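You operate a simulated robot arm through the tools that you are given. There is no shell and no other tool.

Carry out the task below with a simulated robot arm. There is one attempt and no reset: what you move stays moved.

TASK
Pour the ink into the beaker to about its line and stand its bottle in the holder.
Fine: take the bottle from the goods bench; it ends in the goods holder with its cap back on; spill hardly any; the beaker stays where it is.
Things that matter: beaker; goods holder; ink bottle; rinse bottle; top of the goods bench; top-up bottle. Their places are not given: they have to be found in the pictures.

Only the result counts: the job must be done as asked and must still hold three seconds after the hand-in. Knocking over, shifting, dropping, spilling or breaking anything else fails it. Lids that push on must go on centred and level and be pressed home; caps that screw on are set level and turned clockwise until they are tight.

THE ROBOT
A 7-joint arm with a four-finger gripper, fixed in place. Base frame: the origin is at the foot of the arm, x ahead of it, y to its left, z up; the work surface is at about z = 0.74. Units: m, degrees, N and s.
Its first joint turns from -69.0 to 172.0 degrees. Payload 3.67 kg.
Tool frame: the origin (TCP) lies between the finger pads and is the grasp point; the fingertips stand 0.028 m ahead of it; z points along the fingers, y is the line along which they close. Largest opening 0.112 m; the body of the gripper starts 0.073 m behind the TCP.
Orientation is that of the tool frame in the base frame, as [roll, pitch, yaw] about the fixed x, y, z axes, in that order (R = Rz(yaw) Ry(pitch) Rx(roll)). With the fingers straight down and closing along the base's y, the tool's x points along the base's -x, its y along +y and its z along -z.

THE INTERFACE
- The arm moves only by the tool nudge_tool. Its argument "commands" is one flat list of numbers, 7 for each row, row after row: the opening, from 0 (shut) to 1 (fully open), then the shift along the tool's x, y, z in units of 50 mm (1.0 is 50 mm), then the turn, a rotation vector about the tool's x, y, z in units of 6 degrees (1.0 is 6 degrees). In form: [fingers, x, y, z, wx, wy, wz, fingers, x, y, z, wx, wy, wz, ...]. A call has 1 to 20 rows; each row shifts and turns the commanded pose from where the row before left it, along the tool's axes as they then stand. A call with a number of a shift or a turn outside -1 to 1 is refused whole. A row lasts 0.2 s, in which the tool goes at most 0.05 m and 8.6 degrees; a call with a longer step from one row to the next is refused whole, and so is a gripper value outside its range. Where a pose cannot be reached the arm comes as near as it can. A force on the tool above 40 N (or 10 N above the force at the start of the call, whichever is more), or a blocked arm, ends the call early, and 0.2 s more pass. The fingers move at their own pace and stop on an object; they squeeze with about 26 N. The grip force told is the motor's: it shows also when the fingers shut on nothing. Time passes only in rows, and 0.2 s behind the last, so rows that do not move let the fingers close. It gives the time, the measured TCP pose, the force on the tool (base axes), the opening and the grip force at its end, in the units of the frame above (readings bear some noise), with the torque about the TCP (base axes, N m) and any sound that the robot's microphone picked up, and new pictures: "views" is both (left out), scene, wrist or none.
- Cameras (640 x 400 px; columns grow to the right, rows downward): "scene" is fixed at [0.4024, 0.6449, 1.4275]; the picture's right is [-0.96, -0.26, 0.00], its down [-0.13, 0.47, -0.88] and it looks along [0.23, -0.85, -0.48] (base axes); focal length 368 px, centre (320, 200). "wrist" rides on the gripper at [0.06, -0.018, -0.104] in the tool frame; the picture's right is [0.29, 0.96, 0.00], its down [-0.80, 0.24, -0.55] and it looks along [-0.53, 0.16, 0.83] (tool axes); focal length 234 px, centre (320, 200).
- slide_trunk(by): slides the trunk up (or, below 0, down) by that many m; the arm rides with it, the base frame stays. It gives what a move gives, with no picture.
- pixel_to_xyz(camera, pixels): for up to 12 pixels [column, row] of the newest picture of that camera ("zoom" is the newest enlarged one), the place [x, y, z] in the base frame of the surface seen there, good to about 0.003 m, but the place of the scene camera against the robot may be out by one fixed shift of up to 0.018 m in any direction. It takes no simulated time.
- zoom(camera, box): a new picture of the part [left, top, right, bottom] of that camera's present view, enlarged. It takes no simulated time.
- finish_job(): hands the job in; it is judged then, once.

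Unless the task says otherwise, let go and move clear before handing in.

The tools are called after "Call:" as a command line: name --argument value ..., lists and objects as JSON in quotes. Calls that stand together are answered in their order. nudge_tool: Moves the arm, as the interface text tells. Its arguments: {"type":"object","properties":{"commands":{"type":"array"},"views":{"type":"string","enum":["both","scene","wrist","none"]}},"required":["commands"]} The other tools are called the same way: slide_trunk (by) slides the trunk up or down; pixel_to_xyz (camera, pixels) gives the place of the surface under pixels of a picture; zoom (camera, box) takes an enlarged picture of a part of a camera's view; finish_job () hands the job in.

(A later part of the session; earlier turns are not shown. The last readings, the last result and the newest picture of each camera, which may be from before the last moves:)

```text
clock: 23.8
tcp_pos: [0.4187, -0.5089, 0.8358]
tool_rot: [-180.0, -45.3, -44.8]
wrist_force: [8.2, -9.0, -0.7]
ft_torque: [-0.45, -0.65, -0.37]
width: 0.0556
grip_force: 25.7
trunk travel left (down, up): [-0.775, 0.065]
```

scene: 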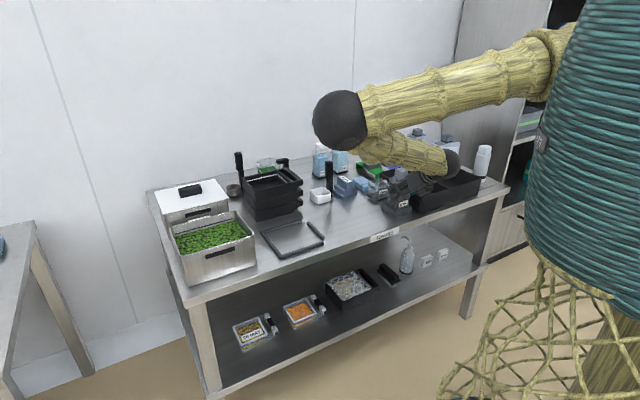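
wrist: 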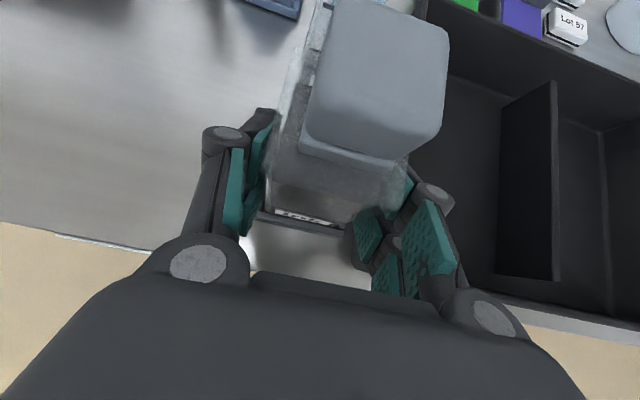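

There is about 12 N along +h on the tool, so the bottle is touching a holder wall. I'll zoom in before doing anything else.

Call:
zoom --camera "wrist" --box '[240, 185, 360, 260]'

Call:
zoom --camera "scene" --box '[370, 170, 430, 225]'

```text
5.33 times, centred on (300, 222) of wrist
```

zoom: 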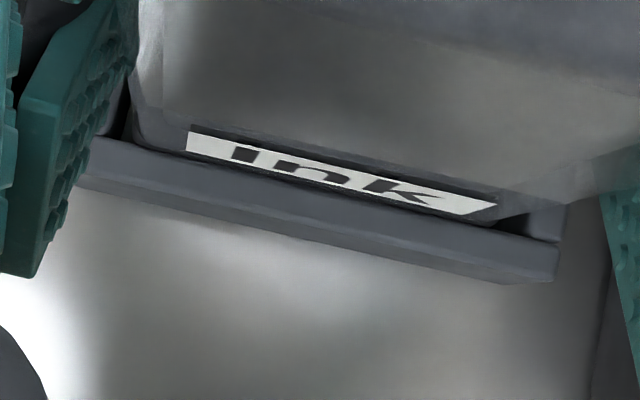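

```text
7.27 times, centred on (400, 198) of scene
```

zoom: 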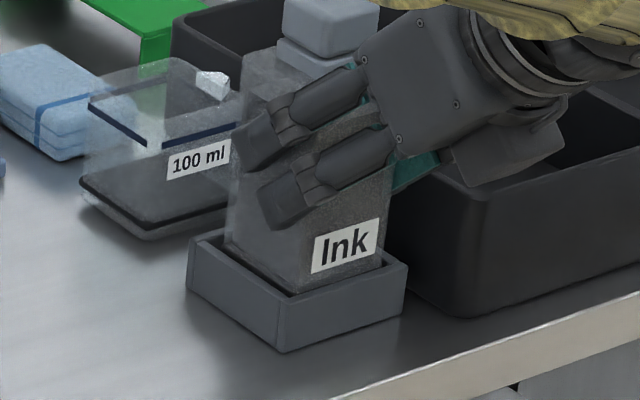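

The base is already inside the rim, pressed towards the robot-side wall. I'll ease it +4 mm along h and check the force again.

Call:
nudge_tool --commands '[0.3, 0.057, 0.01, 0.057, 0, 0, 0, 0.3, 0, 0, 0, 0, 0, 0]' --views "none"

```text
clock: 24.4
tcp_pos: [0.4223, -0.513, 0.8363]
tool_rot: [-180.0, -45.1, -44.7]
wrist_force: [-0.4, 0.3, -3.5]
ft_torque: [0.06, 0.07, 0.04]
width: 0.0559
grip_force: 26.4
trunk travel left (down, up): [-0.775, 0.065]
```

The side force is gone (only the bottle's weight remains). I'll continue lowering to the floor in small steps.

Call:
nudge_tool --commands '[0.3, -0.085, 0, 0.085, 0, 0, 0, 0.3, 0, 0, 0, 0, 0, 0]' --views "none"

Call:
nudge_tool --commands '[0.3, -0.085, 0, 0.085, 0, 0, 0, 0.3, 0, 0, 0, 0, 0, 0]' --views "none"

```text
clock: 25.0
tcp_pos: [0.4223, -0.5122, 0.8309]
tool_rot: [180.0, -45.1, -44.7]
wrist_force: [0.8, -0.8, -4.2]
ft_torque: [0.07, 0.07, 0.01]
width: 0.0557
grip_force: 26.2
trunk travel left (down, up): [-0.775, 0.065]
```

```text
clock: 25.6
tcp_pos: [0.422, -0.5134, 0.8242]
tool_rot: [180.0, -45.1, -44.7]
wrist_force: [0.5, 1.1, -3.1]
ft_torque: [0.08, 0.04, 0.01]
width: 0.0561
grip_force: 26.2
trunk travel left (down, up): [-0.775, 0.065]
```

Call:
nudge_tool --commands '[0.3, -0.045, 0, 0.045, 0, 0, 0, 0.3, 0, 0, 0, 0, 0, 0]' --views "none"

Call:
nudge_tool --commands '[0.3, -0.03, 0, 0.03, 0, 0, 0, 0.3, 0, 0, 0, 0, 0, 0]' --views "both"

```text
clock: 26.2
tcp_pos: [0.4214, -0.5138, 0.8202]
tool_rot: [180.0, -45.2, -44.7]
wrist_force: [-0.3, -0.3, -4.0]
ft_torque: [0.09, 0.01, 0.01]
width: 0.056
grip_force: 26.0
trunk travel left (down, up): [-0.775, 0.065]
```

```text
clock: 26.8
tcp_pos: [0.4211, -0.5124, 0.8195]
tool_rot: [-180.0, -45.3, -44.7]
wrist_force: [-0.7, 0.4, -1.5]
ft_torque: [0.08, 0.11, 0.01]
width: 0.0559
grip_force: 26.1
trunk travel left (down, up): [-0.775, 0.065]
```

scene: 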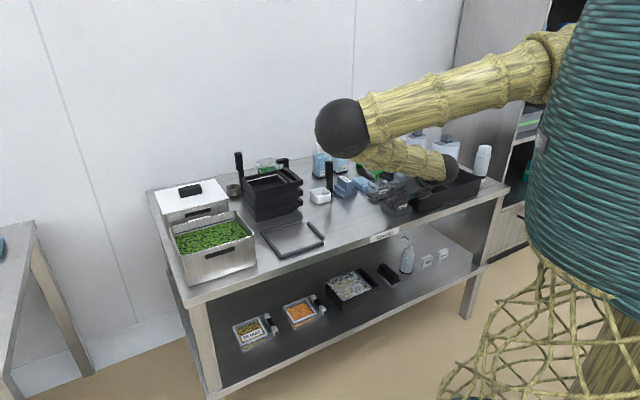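
wrist: 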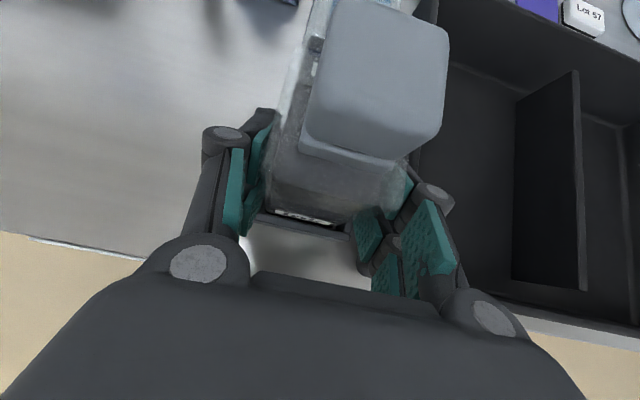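

The bottle now rests on the holder floor (force dropped by about 2 N at z=0.8195). Before opening the fingers I'll check the clearance to the black tray's rim on the right.

Call:
pixel_to_xyz --camera "wrist" --pixels '[[437, 10], [434, 50], [425, 100], [470, 300], [520, 315], [360, 250], [455, 70], [560, 310]]'

Call:
zoom --camera "wrist" --box '[220, 100, 480, 270]'

Call:
zoom --camera "scene" --box '[355, 150, 455, 225]'

```text
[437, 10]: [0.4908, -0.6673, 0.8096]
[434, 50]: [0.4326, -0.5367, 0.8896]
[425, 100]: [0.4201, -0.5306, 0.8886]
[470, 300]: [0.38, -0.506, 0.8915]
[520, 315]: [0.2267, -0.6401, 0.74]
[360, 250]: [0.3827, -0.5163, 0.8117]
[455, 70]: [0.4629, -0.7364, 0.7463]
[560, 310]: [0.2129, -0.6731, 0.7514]
```

```text
2.35 times, centred on (350, 185) of wrist
```

zoom: 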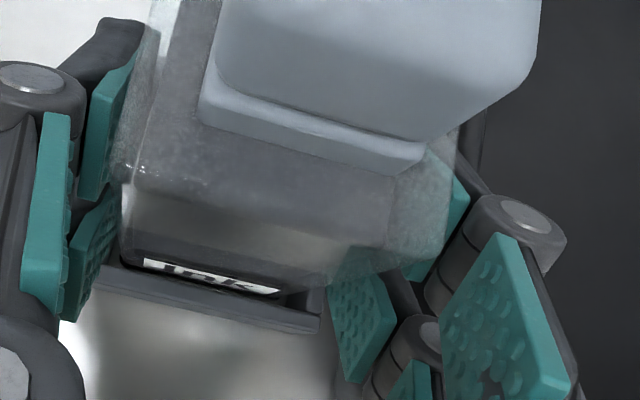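

```text
5.33 times, centred on (405, 188) of scene
```

zoom: 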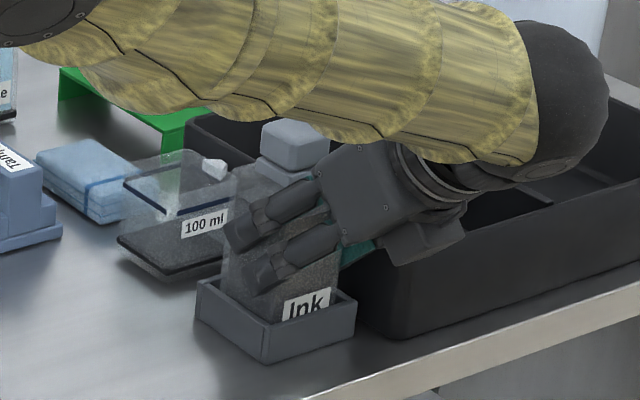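

The tray rim is at about c=-0.125, z=0.81, so a modest opening to about 0.069 m leaves about 15 mm. I'll release with that opening and back off along the fingers.

Call:
nudge_tool --commands '[0.6, 0, 0, 0, 0, 0, 0, 0.6, 0, 0, 0, 0, 0, 0, 0.6, 0, 0, 0, 0, 0, 0]' --views "wrist"

Call:
pixel_to_xyz --camera "scene" --pixels '[[340, 128], [340, 150], [370, 150], [400, 160], [430, 170], [452, 172], [452, 145]]'

```text
clock: 27.6
tcp_pos: [0.4212, -0.5138, 0.8177]
tool_rot: [-180.0, -45.2, -44.7]
wrist_force: [-0.3, 0.0, -0.8]
ft_torque: [-0.02, 0.01, 0.03]
width: 0.0673
grip_force: 0.0
trunk travel left (down, up): [-0.775, 0.065]
```

wrist: 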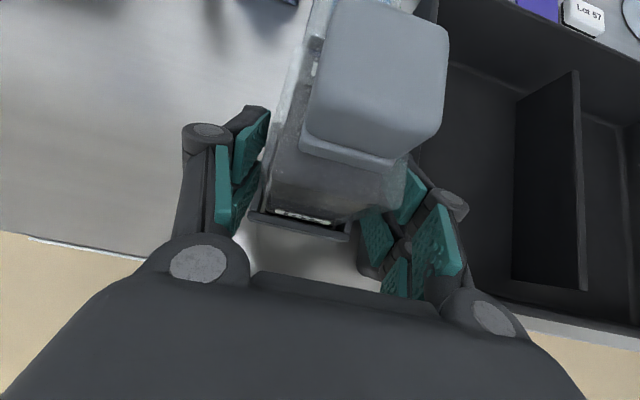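

```text
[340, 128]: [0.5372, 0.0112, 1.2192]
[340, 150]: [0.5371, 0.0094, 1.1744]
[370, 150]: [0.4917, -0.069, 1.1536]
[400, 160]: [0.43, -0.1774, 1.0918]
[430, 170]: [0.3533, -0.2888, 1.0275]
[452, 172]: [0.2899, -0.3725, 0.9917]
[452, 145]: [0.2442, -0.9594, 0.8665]
```

Released (width 0.067). I'll retreat 100 mm along the fingers, rise, and turn the tool to point straight down above the cap.

Call:
nudge_tool --commands '[0.6, 0, 0, -0.4, 0, 0, 0, 0.6, 0, 0, -0.8, 0, 0, 0, 0.6, 0, 0, -0.8, 0, 0, 0, 0.6, 0.6, 0, -0.6, 0, 0, 0, 0.6, 0.6, 0, -0.6, 0, 0, 0, 0.6, 0.6, 0, -0.6, 0, 0, 0, 0.6, 0, 0, 0, 0, -1, 0, 0.6, 0, 0, 0, 0, -1, 0, 0.6, 0, 0, 0, 0, -1, 0, 0.6, 0, 0, 0, 0, -1, 0, 0.6, 0, 0, 0, 0, -1, 0, 0.6, 0, 0, 0, 0, -1, 0, 0.6, 0, 0, 0, 0, -1, 0, 0.6, 0, 0, 0, 0, -0.53, 0, 0.6, 0, 0, 0, 0, 0, 0]' --views "both"

```text
clock: 30.8
tcp_pos: [0.4362, -0.5106, 0.9446]
tool_rot: [179.9, -0.1, -44.6]
wrist_force: [-0.4, 0.2, 0.3]
ft_torque: [-0.01, 0.02, 0.02]
width: 0.0671
grip_force: 0.0
out of reach, approached as far as the arm can: row 3, 4, 5, 6
trunk travel left (down, up): [-0.775, 0.065]
```

scene: 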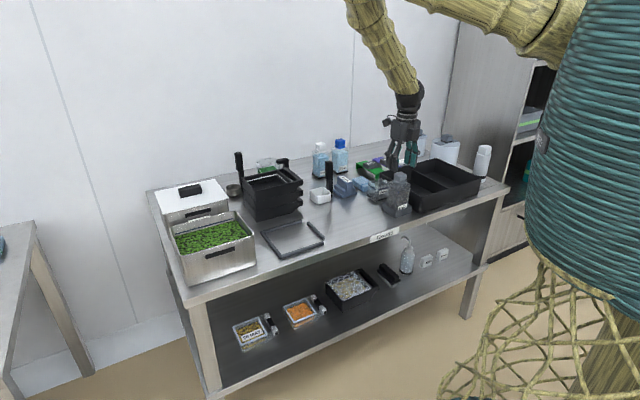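
wrist: 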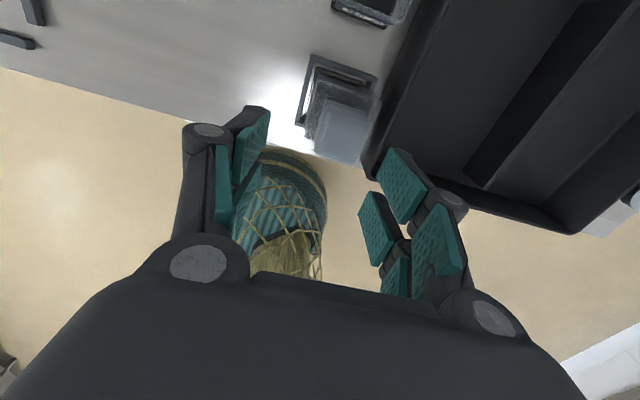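

The pose ended at (0.436,-0.511,0.945) pointing down, and the bottle still stands in the holder (scene (399,195)). I'll look closely at the cap from here.

Call:
zoom --camera "wrist" --box '[270, 30, 410, 190]'

Call:
zoom --camera "scene" --box '[350, 110, 450, 220]'

Call:
pixel_to_xyz --camera "wrist" --pixels '[[345, 130], [325, 108], [370, 115], [365, 155], [318, 150], [310, 130], [340, 95], [318, 65], [300, 120], [330, 60], [375, 75]]'

```text
2.50 times, centred on (340, 110) of wrist
```

zoom: 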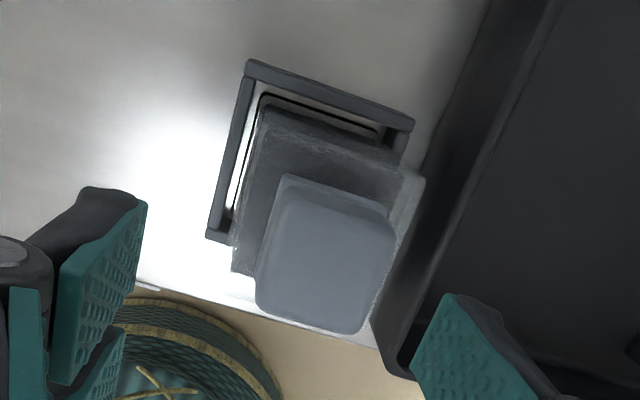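

```text
3.64 times, centred on (400, 165) of scene
```

zoom: 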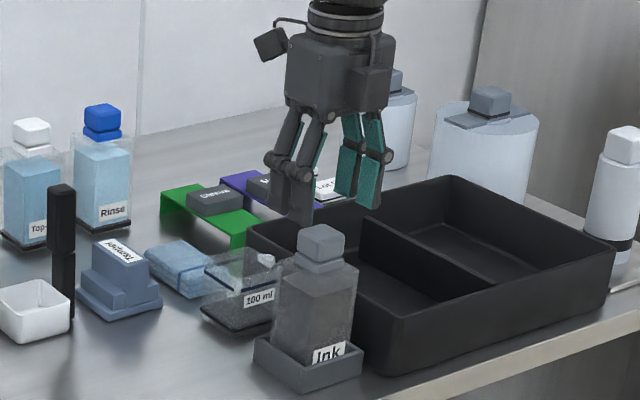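

```text
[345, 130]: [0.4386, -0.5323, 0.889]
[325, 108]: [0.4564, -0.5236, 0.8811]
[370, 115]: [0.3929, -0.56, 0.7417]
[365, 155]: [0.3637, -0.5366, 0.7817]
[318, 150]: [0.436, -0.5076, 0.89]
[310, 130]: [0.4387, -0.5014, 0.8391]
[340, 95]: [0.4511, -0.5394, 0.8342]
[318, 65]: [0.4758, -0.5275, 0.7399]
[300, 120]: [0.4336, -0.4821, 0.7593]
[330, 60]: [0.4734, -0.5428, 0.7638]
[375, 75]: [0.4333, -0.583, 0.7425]
```

I'll measure the cap's top centre and edges more exactly.

Call:
pixel_to_xyz --camera "wrist" --pixels '[[342, 135], [329, 110], [366, 122], [356, 158], [319, 150], [348, 116], [337, 154], [362, 140], [324, 130], [320, 105]]'

Call:
zoom --camera "scene" --box '[375, 160, 415, 200]'

```text
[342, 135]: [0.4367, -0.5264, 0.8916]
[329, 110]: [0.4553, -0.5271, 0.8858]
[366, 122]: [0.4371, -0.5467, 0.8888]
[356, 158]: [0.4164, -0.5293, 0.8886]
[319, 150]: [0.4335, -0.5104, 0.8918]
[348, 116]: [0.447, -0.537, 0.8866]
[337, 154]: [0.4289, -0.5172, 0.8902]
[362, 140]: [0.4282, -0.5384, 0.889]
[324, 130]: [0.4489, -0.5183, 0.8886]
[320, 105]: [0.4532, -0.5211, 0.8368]
```

```text
10.00 times, centred on (395, 180) of scene
```

zoom: 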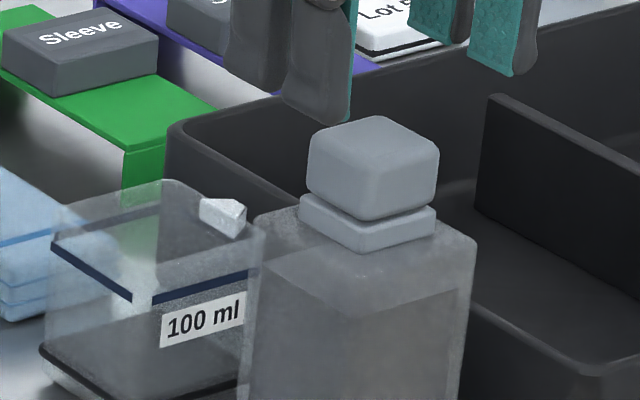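

The cap's centre is at about h=0.681, c=-0.0645, top z≈0.891. I'll centre above it and turn the tool 90° clockwise first, to gain room for an anticlockwise (unscrewing) turn.

Call:
nudge_tool --commands '[0.6, 0.232, 0.238, -0.2, 0, 0, 0, 0.6, 0, 0, 0, 0, 0, 1, 0.6, 0, 0, 0, 0, 0, 1, 0.6, 0, 0, 0, 0, 0, 1, 0.6, 0, 0, 0, 0, 0, 1, 0.6, 0, 0, 0, 0, 0, 1, 0.6, 0, 0, 0, 0, 0, 1, 0.6, 0, 0, 0, 0, 0, 1, 0.6, 0, 0, 0, 0, 0, 1, 0.6, 0, 0, 0, 0, 0, 1, 0.6, 0, 0, 0, 0, 0, 1, 0.6, 0, 0, 0, 0, 0, 1, 0.6, 0, 0, 0, 0, 0, 1, 0.6, 0, 0, 0, 0, 0, 1, 0.6, 0, 0, 0, 0, 0, 1, 0.6, 0, 0, 0, 0, 0, 1, 0.6, 0, 0, 0, 0, 0, 0]' --views "both"

```text
clock: 34.4
tcp_pos: [0.4358, -0.5265, 0.9549]
tool_rot: [-180.0, 0.0, -134.8]
wrist_force: [1.1, 1.1, 0.2]
ft_torque: [0.02, -0.02, -0.05]
width: 0.0671
grip_force: 0.1
trunk travel left (down, up): [-0.775, 0.065]
```

scene: 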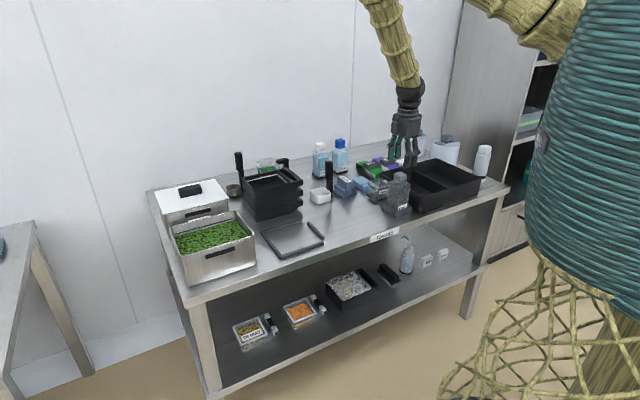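
wrist: 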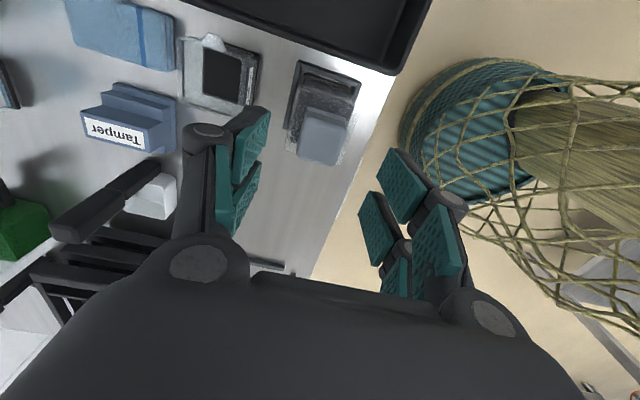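

I'll re-measure the cap from this new viewing direction (cap at about (323,135)) to average out measurement error.

Call:
zoom --camera "wrist" --box '[270, 40, 380, 180]'

Call:
pixel_to_xyz --camera "wrist" --pixels '[[323, 135], [308, 113], [345, 122], [337, 160], [302, 150], [318, 155], [330, 115], [312, 100]]'

```text
2.86 times, centred on (325, 110) of wrist
```

zoom: 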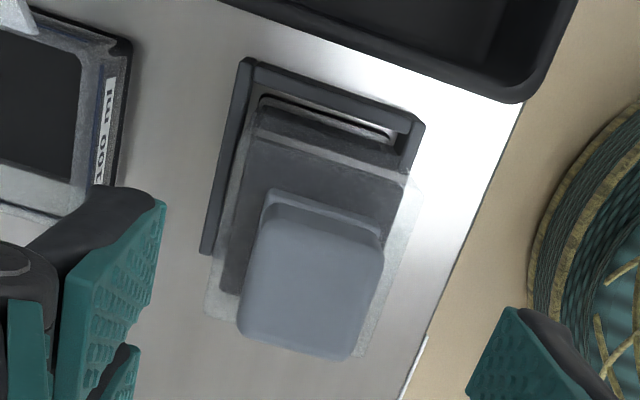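

```text
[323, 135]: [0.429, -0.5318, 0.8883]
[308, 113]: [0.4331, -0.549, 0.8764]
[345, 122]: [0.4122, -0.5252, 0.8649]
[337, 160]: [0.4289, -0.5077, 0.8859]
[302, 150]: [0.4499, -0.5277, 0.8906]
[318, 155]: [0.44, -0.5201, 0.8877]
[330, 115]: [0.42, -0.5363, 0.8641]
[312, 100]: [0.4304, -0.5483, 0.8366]
```

The cap centre averages to h≈0.680, c≈-0.066; the TCP is within 2 mm. I'll nudge over 1.5 mm and descend so the fingertips reach the bottom of the cap knob (TCP z≈0.900).

Call:
nudge_tool --commands '[0.6, 0.03, 0, 0.5, 0, 0, 0, 0.6, 0, 0, 0.3, 0, 0, 0, 0.6, 0, 0, 0.3, 0, 0, 0, 0.6, 0, 0, 0, 0, 0, 0]' --views "both"

```text
clock: 35.4
tcp_pos: [0.4354, -0.5283, 0.8976]
tool_rot: [-179.9, 0.0, -134.8]
wrist_force: [-0.4, -0.1, -0.3]
ft_torque: [-0.01, 0.0, 0.04]
width: 0.0671
grip_force: 0.0
trunk travel left (down, up): [-0.775, 0.065]
```

scene: 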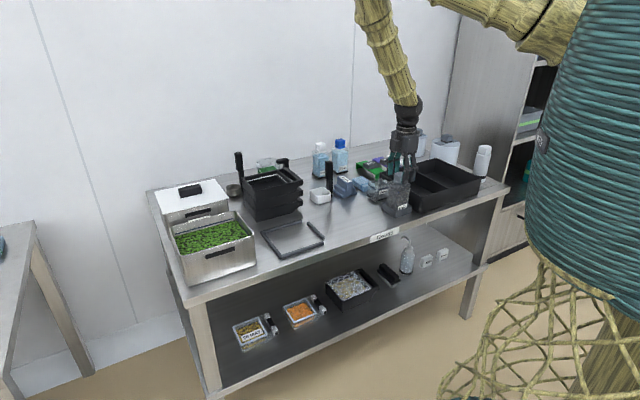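
wrist: 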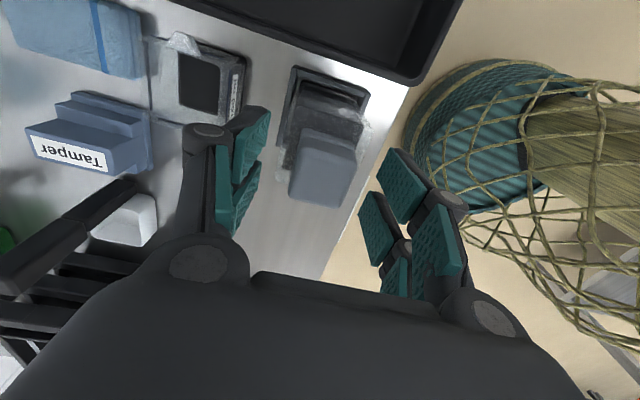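

The cap's top face appears centred at about (321,169) whereas the TCP should project near (320,182), so I'll check the offset before closing.

Call:
zoom --camera "wrist" --box '[270, 60, 390, 220]'

Call:
pixel_to_xyz --camera "wrist" --pixels '[[321, 169], [308, 145], [345, 152], [335, 195], [298, 185], [316, 190], [328, 150], [302, 165], [340, 175], [326, 160]]'

```text
2.50 times, centred on (330, 140) of wrist
```

zoom: 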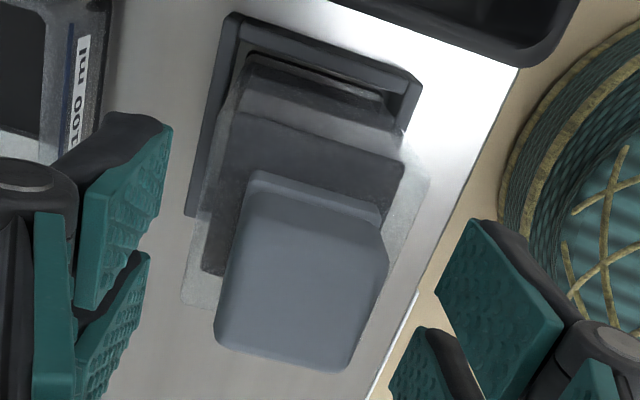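

```text
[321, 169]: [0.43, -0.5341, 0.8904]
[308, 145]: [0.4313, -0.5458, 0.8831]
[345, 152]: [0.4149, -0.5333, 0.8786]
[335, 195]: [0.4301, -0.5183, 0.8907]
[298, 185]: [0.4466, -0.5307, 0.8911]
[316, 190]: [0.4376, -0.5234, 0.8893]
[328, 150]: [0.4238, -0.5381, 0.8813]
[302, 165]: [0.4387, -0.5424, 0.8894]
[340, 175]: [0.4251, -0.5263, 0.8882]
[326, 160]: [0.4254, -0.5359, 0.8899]
```

By coordinates the cap top spans c -0.053…-0.080 and h 0.665…0.695, so its centre (0.680,-0.066) is within 1.5 mm of the TCP. I'll close on the cap.

Call:
nudge_tool --commands '[0.2, 0, 0, 0, 0, 0, 0, 0.1, 0, 0, 0, 0, 0, 0, 0.1, 0, 0, 0, 0, 0, 0, 0.1, 0, 0, 0, 0, 0, 0]' --views "wrist"

```text
clock: 36.4
tcp_pos: [0.4347, -0.5276, 0.897]
tool_rot: [180.0, -0.1, -134.7]
wrist_force: [-0.6, 0.0, -0.6]
ft_torque: [-0.01, -0.05, -0.01]
width: 0.0328
grip_force: 26.6
trunk travel left (down, up): [-0.775, 0.065]
heard: snap
```

wrist: 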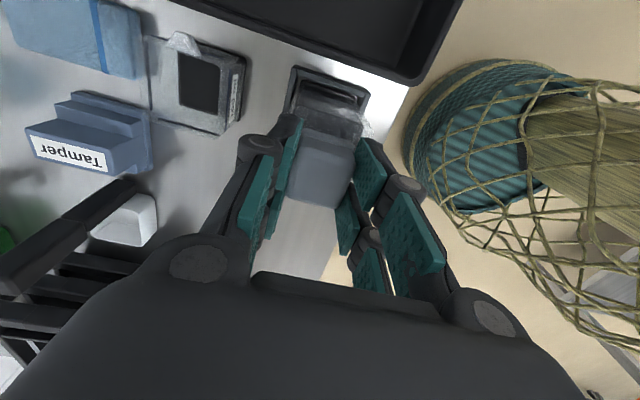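

The fingers closed on the cap (width 0.0328) and a "snap" was heard. I'll test with a small anticlockwise twist of 6° and read the torque.

Call:
nudge_tool --commands '[0.1, 0, 0, 0, 0, 0, -0.5, 0.1, 0, 0, 0, 0, 0, -0.5, 0.1, 0, 0, 0, 0, 0, 0]' --views "both"

```text
clock: 37.2
tcp_pos: [0.4361, -0.5289, 0.8977]
tool_rot: [-179.9, 0.0, -128.7]
wrist_force: [0.4, 0.9, 0.0]
ft_torque: [0.02, 0.0, -0.01]
width: 0.0327
grip_force: 26.7
trunk travel left (down, up): [-0.775, 0.065]
```

scene: 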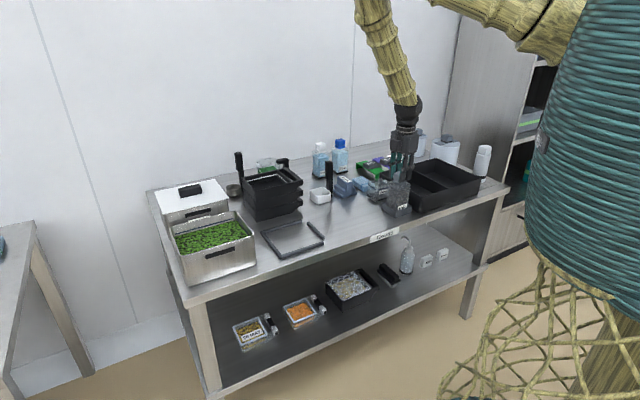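
wrist: 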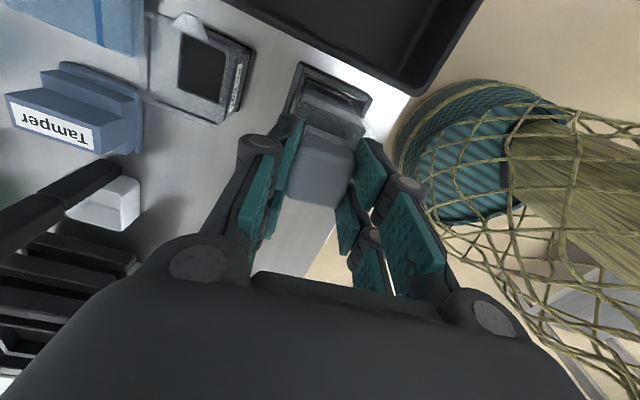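

The twist met almost no torque. I'll zoom to see whether the bottle turned along with the cap.

Call:
zoom --camera "wrist" --box '[270, 50, 390, 210]'

Call:
zoom --camera "scene" --box '[370, 160, 430, 220]'

```text
2.50 times, centred on (330, 130) of wrist
```

zoom: 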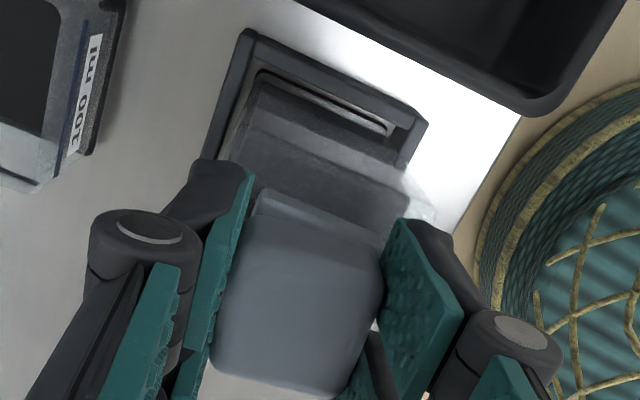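

```text
6.67 times, centred on (400, 190) of scene
```

zoom: 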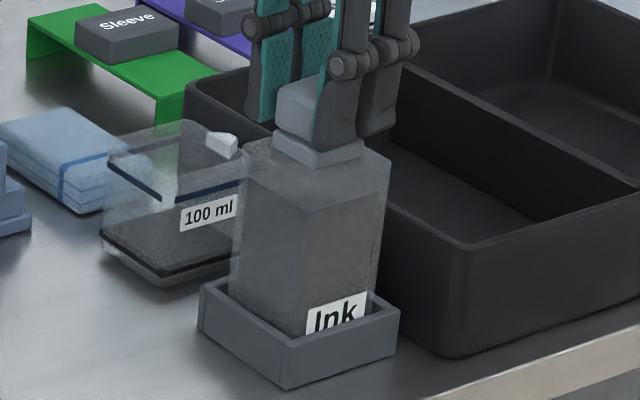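

The bottle seems not to have turned. I'll test by lifting 8 mm and reading the vertical force: bottle weight would show as about -3.5 N.

Call:
nudge_tool --commands '[0.1, 0, 0, -0.04, 0, 0, 0, 0.1, 0, 0, -0.06, 0, 0, 0, 0.1, 0, 0, -0.06, 0, 0, 0, 0.1, 0, 0, 0, 0, 0, 0]' --views "both"

```text
clock: 38.2
tcp_pos: [0.4354, -0.5279, 0.9064]
tool_rot: [180.0, 0.1, -128.8]
wrist_force: [0.1, -0.5, 0.2]
ft_torque: [0.01, 0.0, -0.04]
width: 0.033
grip_force: 26.2
trunk travel left (down, up): [-0.775, 0.065]
```

scene: 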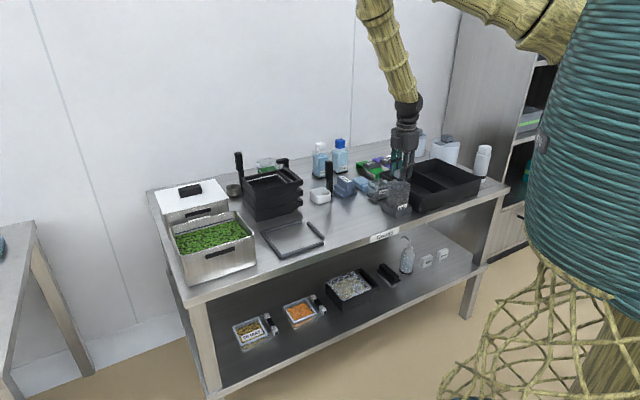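
wrist: 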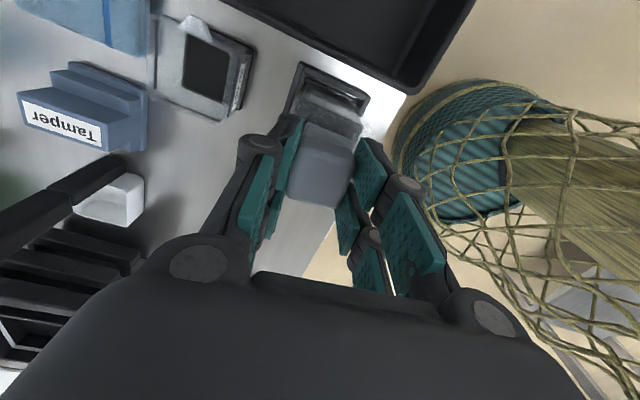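

No bottle weight came with the 9 mm lift, so the cap seems to have come free. I'll zoom in to check.

Call:
zoom --camera "scene" --box '[370, 150, 430, 220]'

Call:
zoom --camera "wrist" --box '[270, 50, 390, 210]'

```text
5.71 times, centred on (400, 185) of scene
```

zoom: 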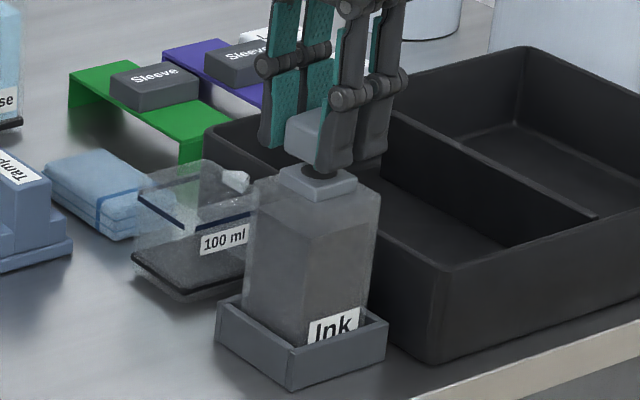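

```text
2.50 times, centred on (330, 130) of wrist
```

zoom: 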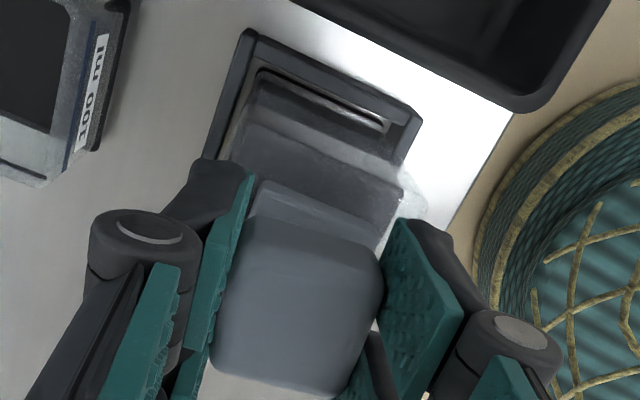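

The cap has lifted off, showing the dark mouth above the collar, so it is a snap-on cap. I'll look for a clear spot on the bench to stand it on, left of the holder.

Call:
pixel_to_xyz --camera "scene" --pixels '[[318, 235], [305, 222], [340, 220], [355, 215], [365, 222], [350, 235], [320, 203], [345, 198], [373, 212], [360, 205]]'

Call:
zoom --camera "scene" --box '[290, 180, 420, 250]'

```text
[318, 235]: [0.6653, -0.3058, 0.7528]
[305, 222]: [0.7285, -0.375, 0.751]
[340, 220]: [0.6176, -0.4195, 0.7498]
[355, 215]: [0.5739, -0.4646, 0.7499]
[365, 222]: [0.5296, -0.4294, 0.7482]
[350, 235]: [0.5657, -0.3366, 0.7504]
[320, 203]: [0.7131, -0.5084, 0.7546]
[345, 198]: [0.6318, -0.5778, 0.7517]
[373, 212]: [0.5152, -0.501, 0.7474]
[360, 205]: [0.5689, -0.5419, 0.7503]
```

```text
4.92 times, centred on (355, 215) of scene
```

zoom: 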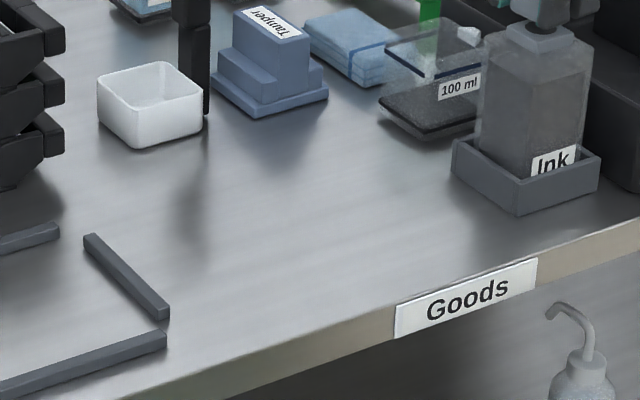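

The area around (0.562,-0.456) is clear bench. I'll lift the cap, turn it back 6°, and carry it there.

Call:
nudge_tool --commands '[0.1, 0, 0, -0.6, 0, 0, 0, 0.1, 0, 0, -0.6, 0, 0, 0, 0.1, 0, 0, 0, 0, 0, 1, 0.1, -0.35, -0.1, 0, 0, 0, 0, 0.1, -0.7, -0.195, 0, 0, 0, 0, 0.1, -0.7, -0.195, 0, 0, 0, 0, 0.1, -0.7, -0.195, 0, 0, 0, 0, 0.1, -0.36, -0.1, 0, 0, 0, 0, 0.1, 0, 0, 0.8, 0, 0, 0, 0.1, 0, 0, 0.8, 0, 0, 0, 0.1, 0, 0, 0.8, 0, 0, 0, 0.1, 0, 0, 0.6, 0, 0, 0, 0.1, 0, 0, 0, 0, 0, 0]' --views "both"

```text
clock: 41.0
tcp_pos: [0.5587, -0.4561, 0.8185]
tool_rot: [-179.8, 0.0, -134.7]
wrist_force: [-0.4, 0.5, 0.8]
ft_torque: [0.0, -0.02, 0.0]
width: 0.0328
grip_force: 26.0
trunk travel left (down, up): [-0.775, 0.065]
```

scene: 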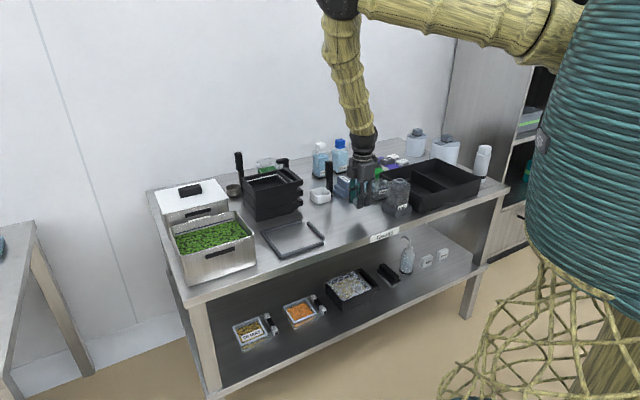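
wrist: 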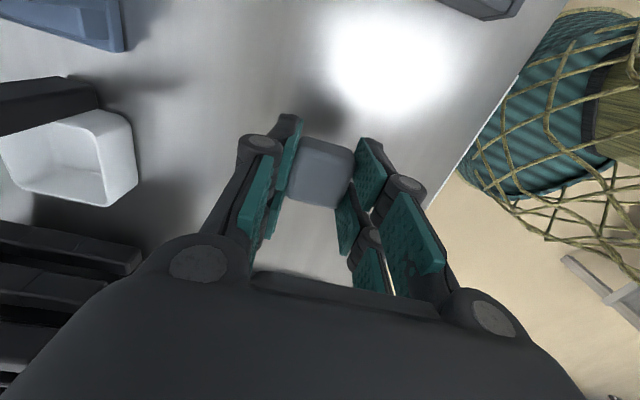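

The cap is held over clear bench at z=0.8185. I'll zoom in to see where its underside is relative to the fingertips.

Call:
zoom --camera "scene" --box '[335, 160, 415, 220]'

```text
6.67 times, centred on (375, 190) of scene
```

zoom: 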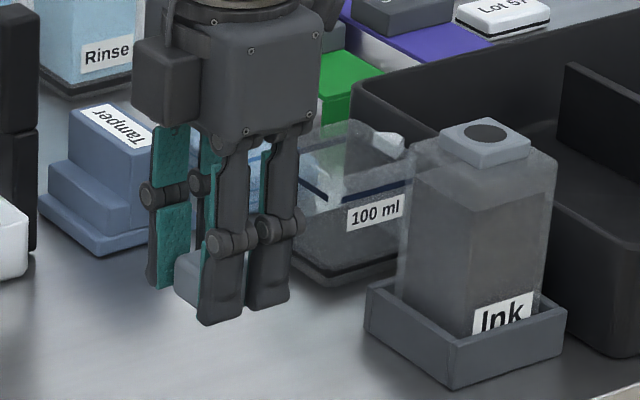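

The cap's underside is about level with the fingertips. I'll lower to just above the bench and then feel for contact.

Call:
nudge_tool --commands '[0.1, 0, 0, 0.4, 0, 0, 0, 0.1, 0, 0, 0.4, 0, 0, 0, 0.1, 0, 0, 0.06, 0, 0, 0, 0.1, 0, 0, 0, 0, 0, 0]' --views "none"

Call:
nudge_tool --commands '[0.1, 0, 0, 0.04, 0, 0, 0, 0.1, 0, 0, 0, 0, 0, 0]' --views "none"

```text
clock: 42.0
tcp_pos: [0.5596, -0.4562, 0.7745]
tool_rot: [-179.9, 0.0, -134.7]
wrist_force: [-0.4, -0.7, 0.3]
ft_torque: [-0.03, 0.02, 0.0]
width: 0.0329
grip_force: 26.2
trunk travel left (down, up): [-0.775, 0.065]
```

```text
clock: 42.6
tcp_pos: [0.5608, -0.4559, 0.7724]
tool_rot: [-179.9, -0.1, -134.7]
wrist_force: [0.3, -0.4, -0.7]
ft_torque: [0.0, 0.0, -0.03]
width: 0.0326
grip_force: 25.8
trunk travel left (down, up): [-0.775, 0.065]
```

Call:
nudge_tool --commands '[0.1, 0, 0, 0.04, 0, 0, 0, 0.1, 0, 0, 0, 0, 0, 0]' --views "none"

Call:
nudge_tool --commands '[0.1, 0, 0, 0.03, 0, 0, 0, 0.1, 0, 0, 0, 0, 0, 0]' --views "both"

```text
clock: 43.2
tcp_pos: [0.5607, -0.4553, 0.7709]
tool_rot: [-179.9, 0.0, -134.7]
wrist_force: [0.8, -1.2, 4.8]
ft_torque: [-0.01, -0.01, -0.02]
width: 0.033
grip_force: 25.4
trunk travel left (down, up): [-0.775, 0.065]
```

```text
clock: 43.8
tcp_pos: [0.5606, -0.4562, 0.7704]
tool_rot: [-179.8, 0.0, -134.7]
wrist_force: [-0.4, -1.0, 24.6]
ft_torque: [0.0, 0.06, -0.01]
width: 0.0326
grip_force: 26.5
trunk travel left (down, up): [-0.775, 0.065]
```

scene: 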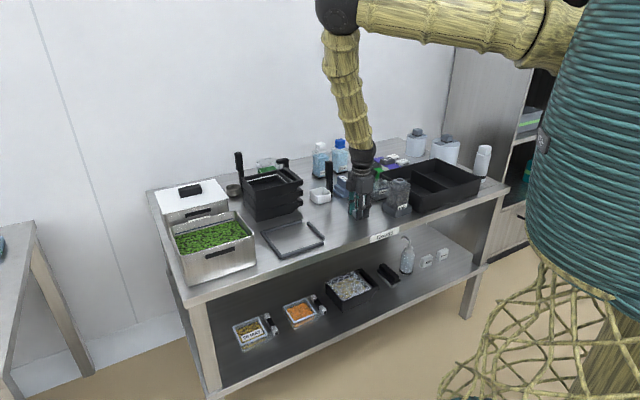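
wrist: 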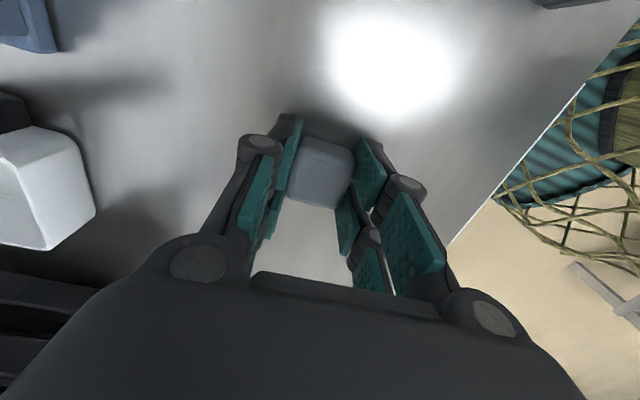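

Contact: 24.6 N at z=0.770, so the cap's underside is about 3 mm below the fingertips. I'll ease up 1 mm, then open and rise.

Call:
nudge_tool --commands '[0.1, 0, 0, -0.02, 0, 0, 0, 0.6, 0, 0, 0, 0, 0, 0, 0.6, 0, 0, 0, 0, 0, 0, 0.6, 0, 0, -0.4, 0, 0, 0, 0.6, 0, 0, -0.8, 0, 0, 0, 0.6, 0, 0, -0.8, 0, 0, 0, 0.6, 0, 0, 0, 0, 0, 0]' --views "both"

```text
clock: 45.4
tcp_pos: [0.5633, -0.4545, 0.8691]
tool_rot: [-180.0, 0.0, -134.7]
wrist_force: [0.6, 0.7, -0.6]
ft_torque: [-0.01, -0.01, 0.0]
width: 0.0671
grip_force: 0.0
trunk travel left (down, up): [-0.775, 0.065]
```

scene: 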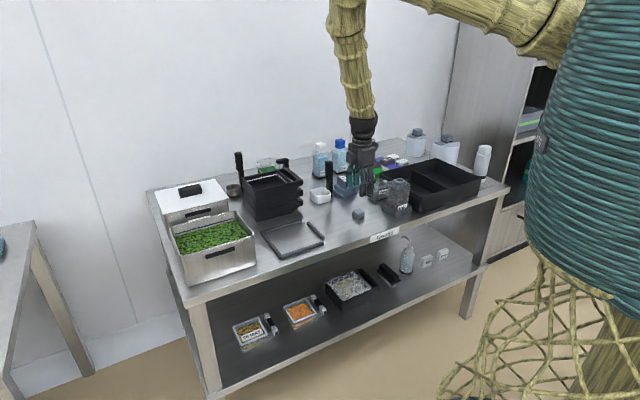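
wrist: 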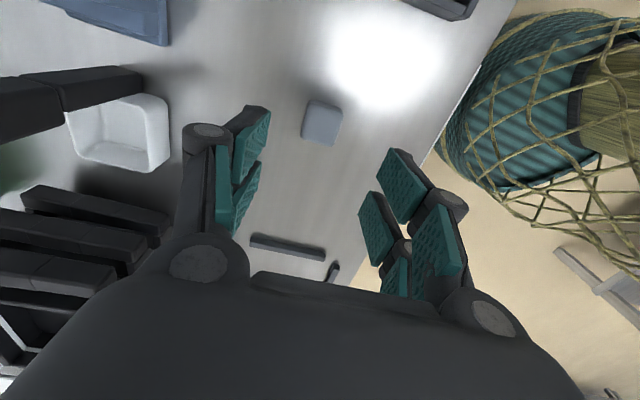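

The cap stands on the bench at about (0.561,-0.456). I plan to grip the bottle from its +c side (tool pointing along -c, tilted about 70°), so that pouring is a roll towards the beaker; I'll raise and tilt the tool now.

Call:
nudge_tool --commands '[0.65, 0, 0, -0.8, 0, 0, 0, 0.65, 0, 0, -0.8, 0, 0, 0, 0.65, 0, 0, 0, 0, 1, 0, 0.65, 0, 0, 0, 0, 1, 0, 0.65, 0, 0, 0, 0, 1, 0, 0.65, 0, 0, 0, 0, 1, 0, 0.65, 0, 0, 0, 0, 1, 0, 0.65, 0, 0, 0, 0, 1, 0, 0.65, 0, 0, 0, 0, 1, 0, 0.65, 0, 0, 0, 0, 1, 0, 0.65, 0, 0, 0, 0, 1, 0, 0.65, 0, 0, 0, 0, 1, 0, 0.65, 0, 0, 0, 0, 1, 0, 0.65, 0, 0, 0, 0, 0.67, 0, 0.65, 0, 0, 0, 0, 0, 0]' --views "both"

```text
clock: 48.6
tcp_pos: [0.591, -0.562, 0.9062]
tool_rot: [-180.0, -70.0, -134.9]
wrist_force: [-0.6, -0.3, 0.8]
ft_torque: [0.0, 0.0, 0.02]
width: 0.0725
grip_force: 0.2
out of reach, approached as far as the arm can: row 10, 11, 12, 13, 14
trunk travel left (down, up): [-0.775, 0.065]
```

scene: 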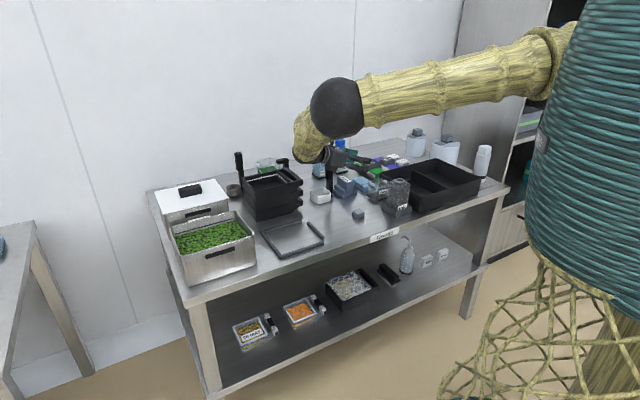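
wrist: 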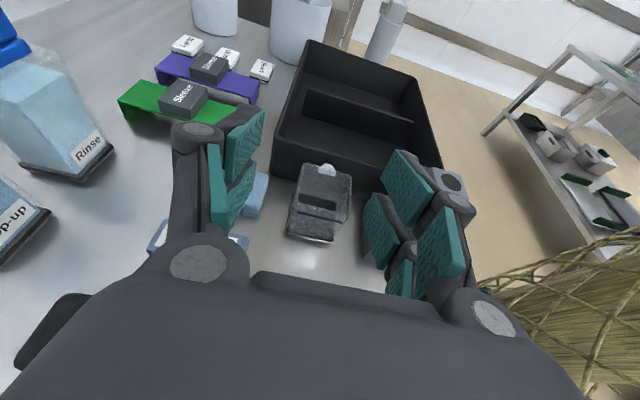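

The TCP drifted to (0.591,-0.562,0.906) because rows 10-14 were out of reach. Before moving I'll locate the arm's elbow and wrist, to understand the limit and check clearance to the post.

Call:
pixel_to_xyz --camera "scene" --pixels '[[550, 55], [450, 85], [337, 108], [310, 130], [300, 150], [325, 160], [335, 155], [345, 150], [360, 165], [345, 170]]'

Call:
zoom --camera "scene" --box '[280, 70, 420, 220]'

```text
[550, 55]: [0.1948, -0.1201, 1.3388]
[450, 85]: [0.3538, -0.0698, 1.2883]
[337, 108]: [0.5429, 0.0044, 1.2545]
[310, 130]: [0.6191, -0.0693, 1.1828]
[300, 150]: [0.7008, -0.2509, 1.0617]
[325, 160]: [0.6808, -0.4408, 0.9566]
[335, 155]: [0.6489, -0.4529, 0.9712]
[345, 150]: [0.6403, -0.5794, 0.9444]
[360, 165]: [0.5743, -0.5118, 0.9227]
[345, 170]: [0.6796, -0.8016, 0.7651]
```

```text
2.67 times, centred on (350, 145) of scene
```

zoom: 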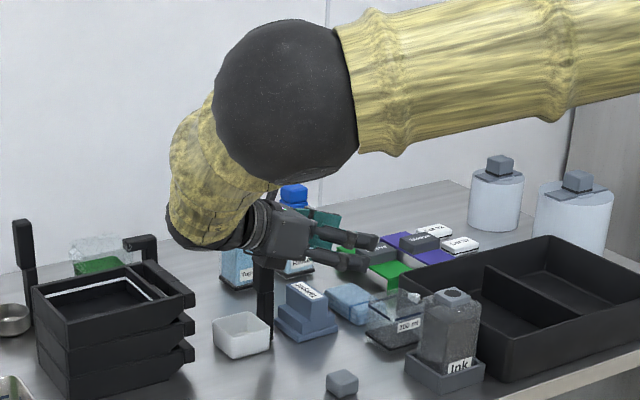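

The elbow is at (0.54,0,1.25) and the wrist bend seems limited to about 65°, so pointing along -c is awkward here. I'll rise, return to tool-down, and use the h-pointing (robot-side) grip instead, with a dry run of the pour first.

Call:
nudge_tool --commands '[0.65, 0.94, 0, -0.342, 0, 0, 0, 0.65, 0.94, 0, -0.342, 0, 0, 0, 0.65, 0, 0, 0, 0, -1, 0, 0.65, 0, 0, 0, 0, -1, 0, 0.65, 0, 0, 0, 0, -1, 0, 0.65, 0, 0, 0, 0, -1, 0, 0.65, 0, 0, 0, 0, -1, 0, 0.65, 0, 0, 0, 0, -1, 0, 0.65, 0, 0, 0, 0, -1, 0, 0.65, 0, 0, 0, 0, -1, 0, 0.65, 0, 0, 0, 0, -1, 0, 0.65, 0, 0, 0, 0, -1, 0, 0.65, 0, 0, 0, 0, -1, 0, 0.65, 0, 0, 0, 0, -0.67, 0, 0.65, 0, 0, 0, 0, 0, 0]' --views "both"

```text
clock: 51.8
tcp_pos: [0.6032, -0.5902, 0.998]
tool_rot: [-179.9, 0.0, -134.6]
wrist_force: [-0.7, -0.4, 0.2]
ft_torque: [0.0, 0.0, 0.02]
width: 0.0729
grip_force: 0.2
out of reach, approached as far as the arm can: row 1, 2
trunk travel left (down, up): [-0.775, 0.065]
```

scene: 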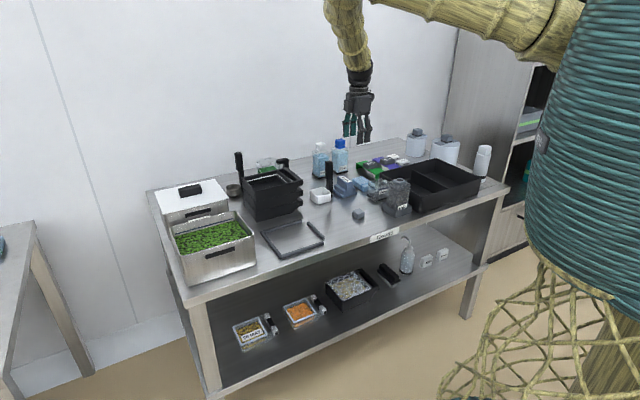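
wrist: 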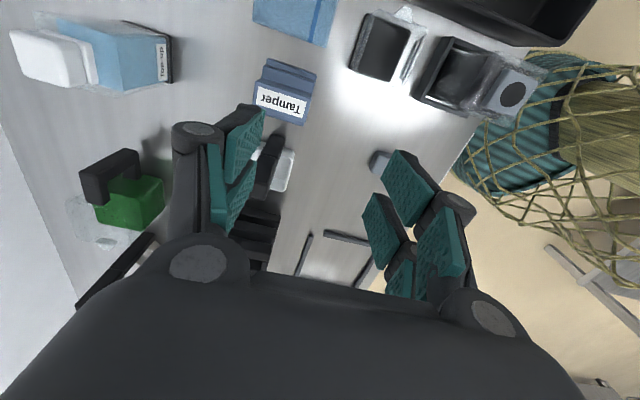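

All objects are intact; the open bottle mouth shows at (513,90). I'll yaw back so the tool points along h, then tilt for a dry run over the beaker at safe height.

Call:
nudge_tool --commands '[0.65, 0, 0, 0, 0, 0, -1, 0.65, 0, 0, 0, 0, 0, -1, 0.65, 0, 0, 0, 0, 0, -1, 0.65, 0, 0, 0, 0, 0, -1, 0.65, 0, 0, 0, 0, 0, -1, 0.65, 0, 0, 0, 0, 0, -1, 0.65, 0, 0, 0, 0, 0, -1, 0.65, 0, 0, 0, 0, 0, -1, 0.65, 0, 0, 0, 0, 0, -1, 0.65, 0, 0, 0, 0, 0, -1, 0.65, 0, 0, 0, 0, 0, -1, 0.65, 0, 0, 0, 0, 0, -1, 0.65, 0, 0, 0, 0, 0, -1, 0.65, 0, 0, 0, 0, 0, -1, 0.65, 0, 0, 0, 0, 0, -0.95, 0.65, -0.5, 0.25, 0, 0, 0, 0, 0.65, -0.58, 0.26, 0, 0, 0, 0, 0.65, 0, 0, 0, 0, 0, 0]' --views "none"

Call:
nudge_tool --commands '[0.65, 0, 0, 0, 0, 1, 0, 0.65, 0, 0, 0, 0, 1, 0, 0.65, 0, 0, 0, 0, 1, 0, 0.65, 0, 0, 0, 0, 1, 0, 0.65, 0, 0, 0, 0, 1, 0, 0.65, 0, 0, 0, 0, 1, 0, 0.65, 0, 0, 0, 0, 1, 0, 0.65, 0, 0, 0, 0, 1, 0, 0.65, 0, 0, 0, 0, 1, 0, 0.65, 0, 0, 0, 0, 1, 0, 0.65, 0, 0, 0, 0, 1, 0, 0.65, 0, 0, 0, 0, 0.67, 0, 0.65, 0, 0, 0, 0, 0, 0]' --views "both"

```text
clock: 55.6
tcp_pos: [0.5477, -0.5697, 0.9964]
tool_rot: [179.9, 0.1, -45.0]
wrist_force: [1.0, 0.0, 0.3]
ft_torque: [0.03, 0.01, -0.03]
width: 0.0729
grip_force: 0.0
trunk travel left (down, up): [-0.775, 0.065]
```

```text
clock: 58.4
tcp_pos: [0.5472, -0.5695, 0.9967]
tool_rot: [180.0, -70.1, -45.0]
wrist_force: [-0.2, 0.0, -0.2]
ft_torque: [0.02, -0.01, -0.02]
width: 0.0728
grip_force: 0.0
trunk travel left (down, up): [-0.775, 0.065]
```

scene: 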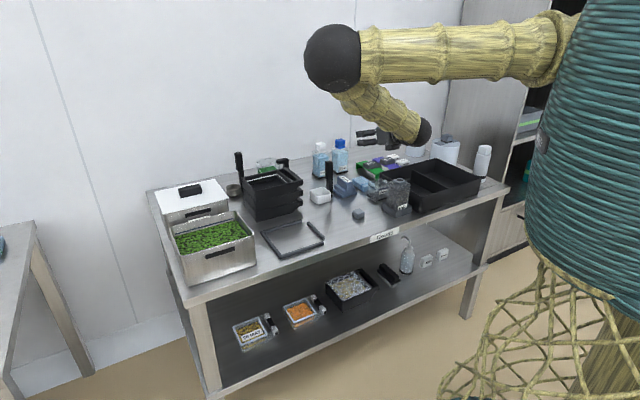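
wrist: 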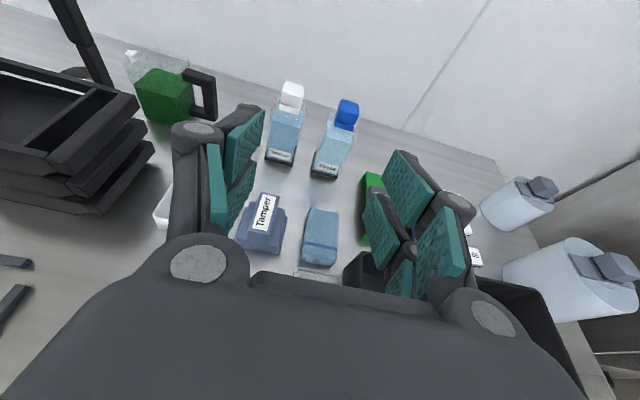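

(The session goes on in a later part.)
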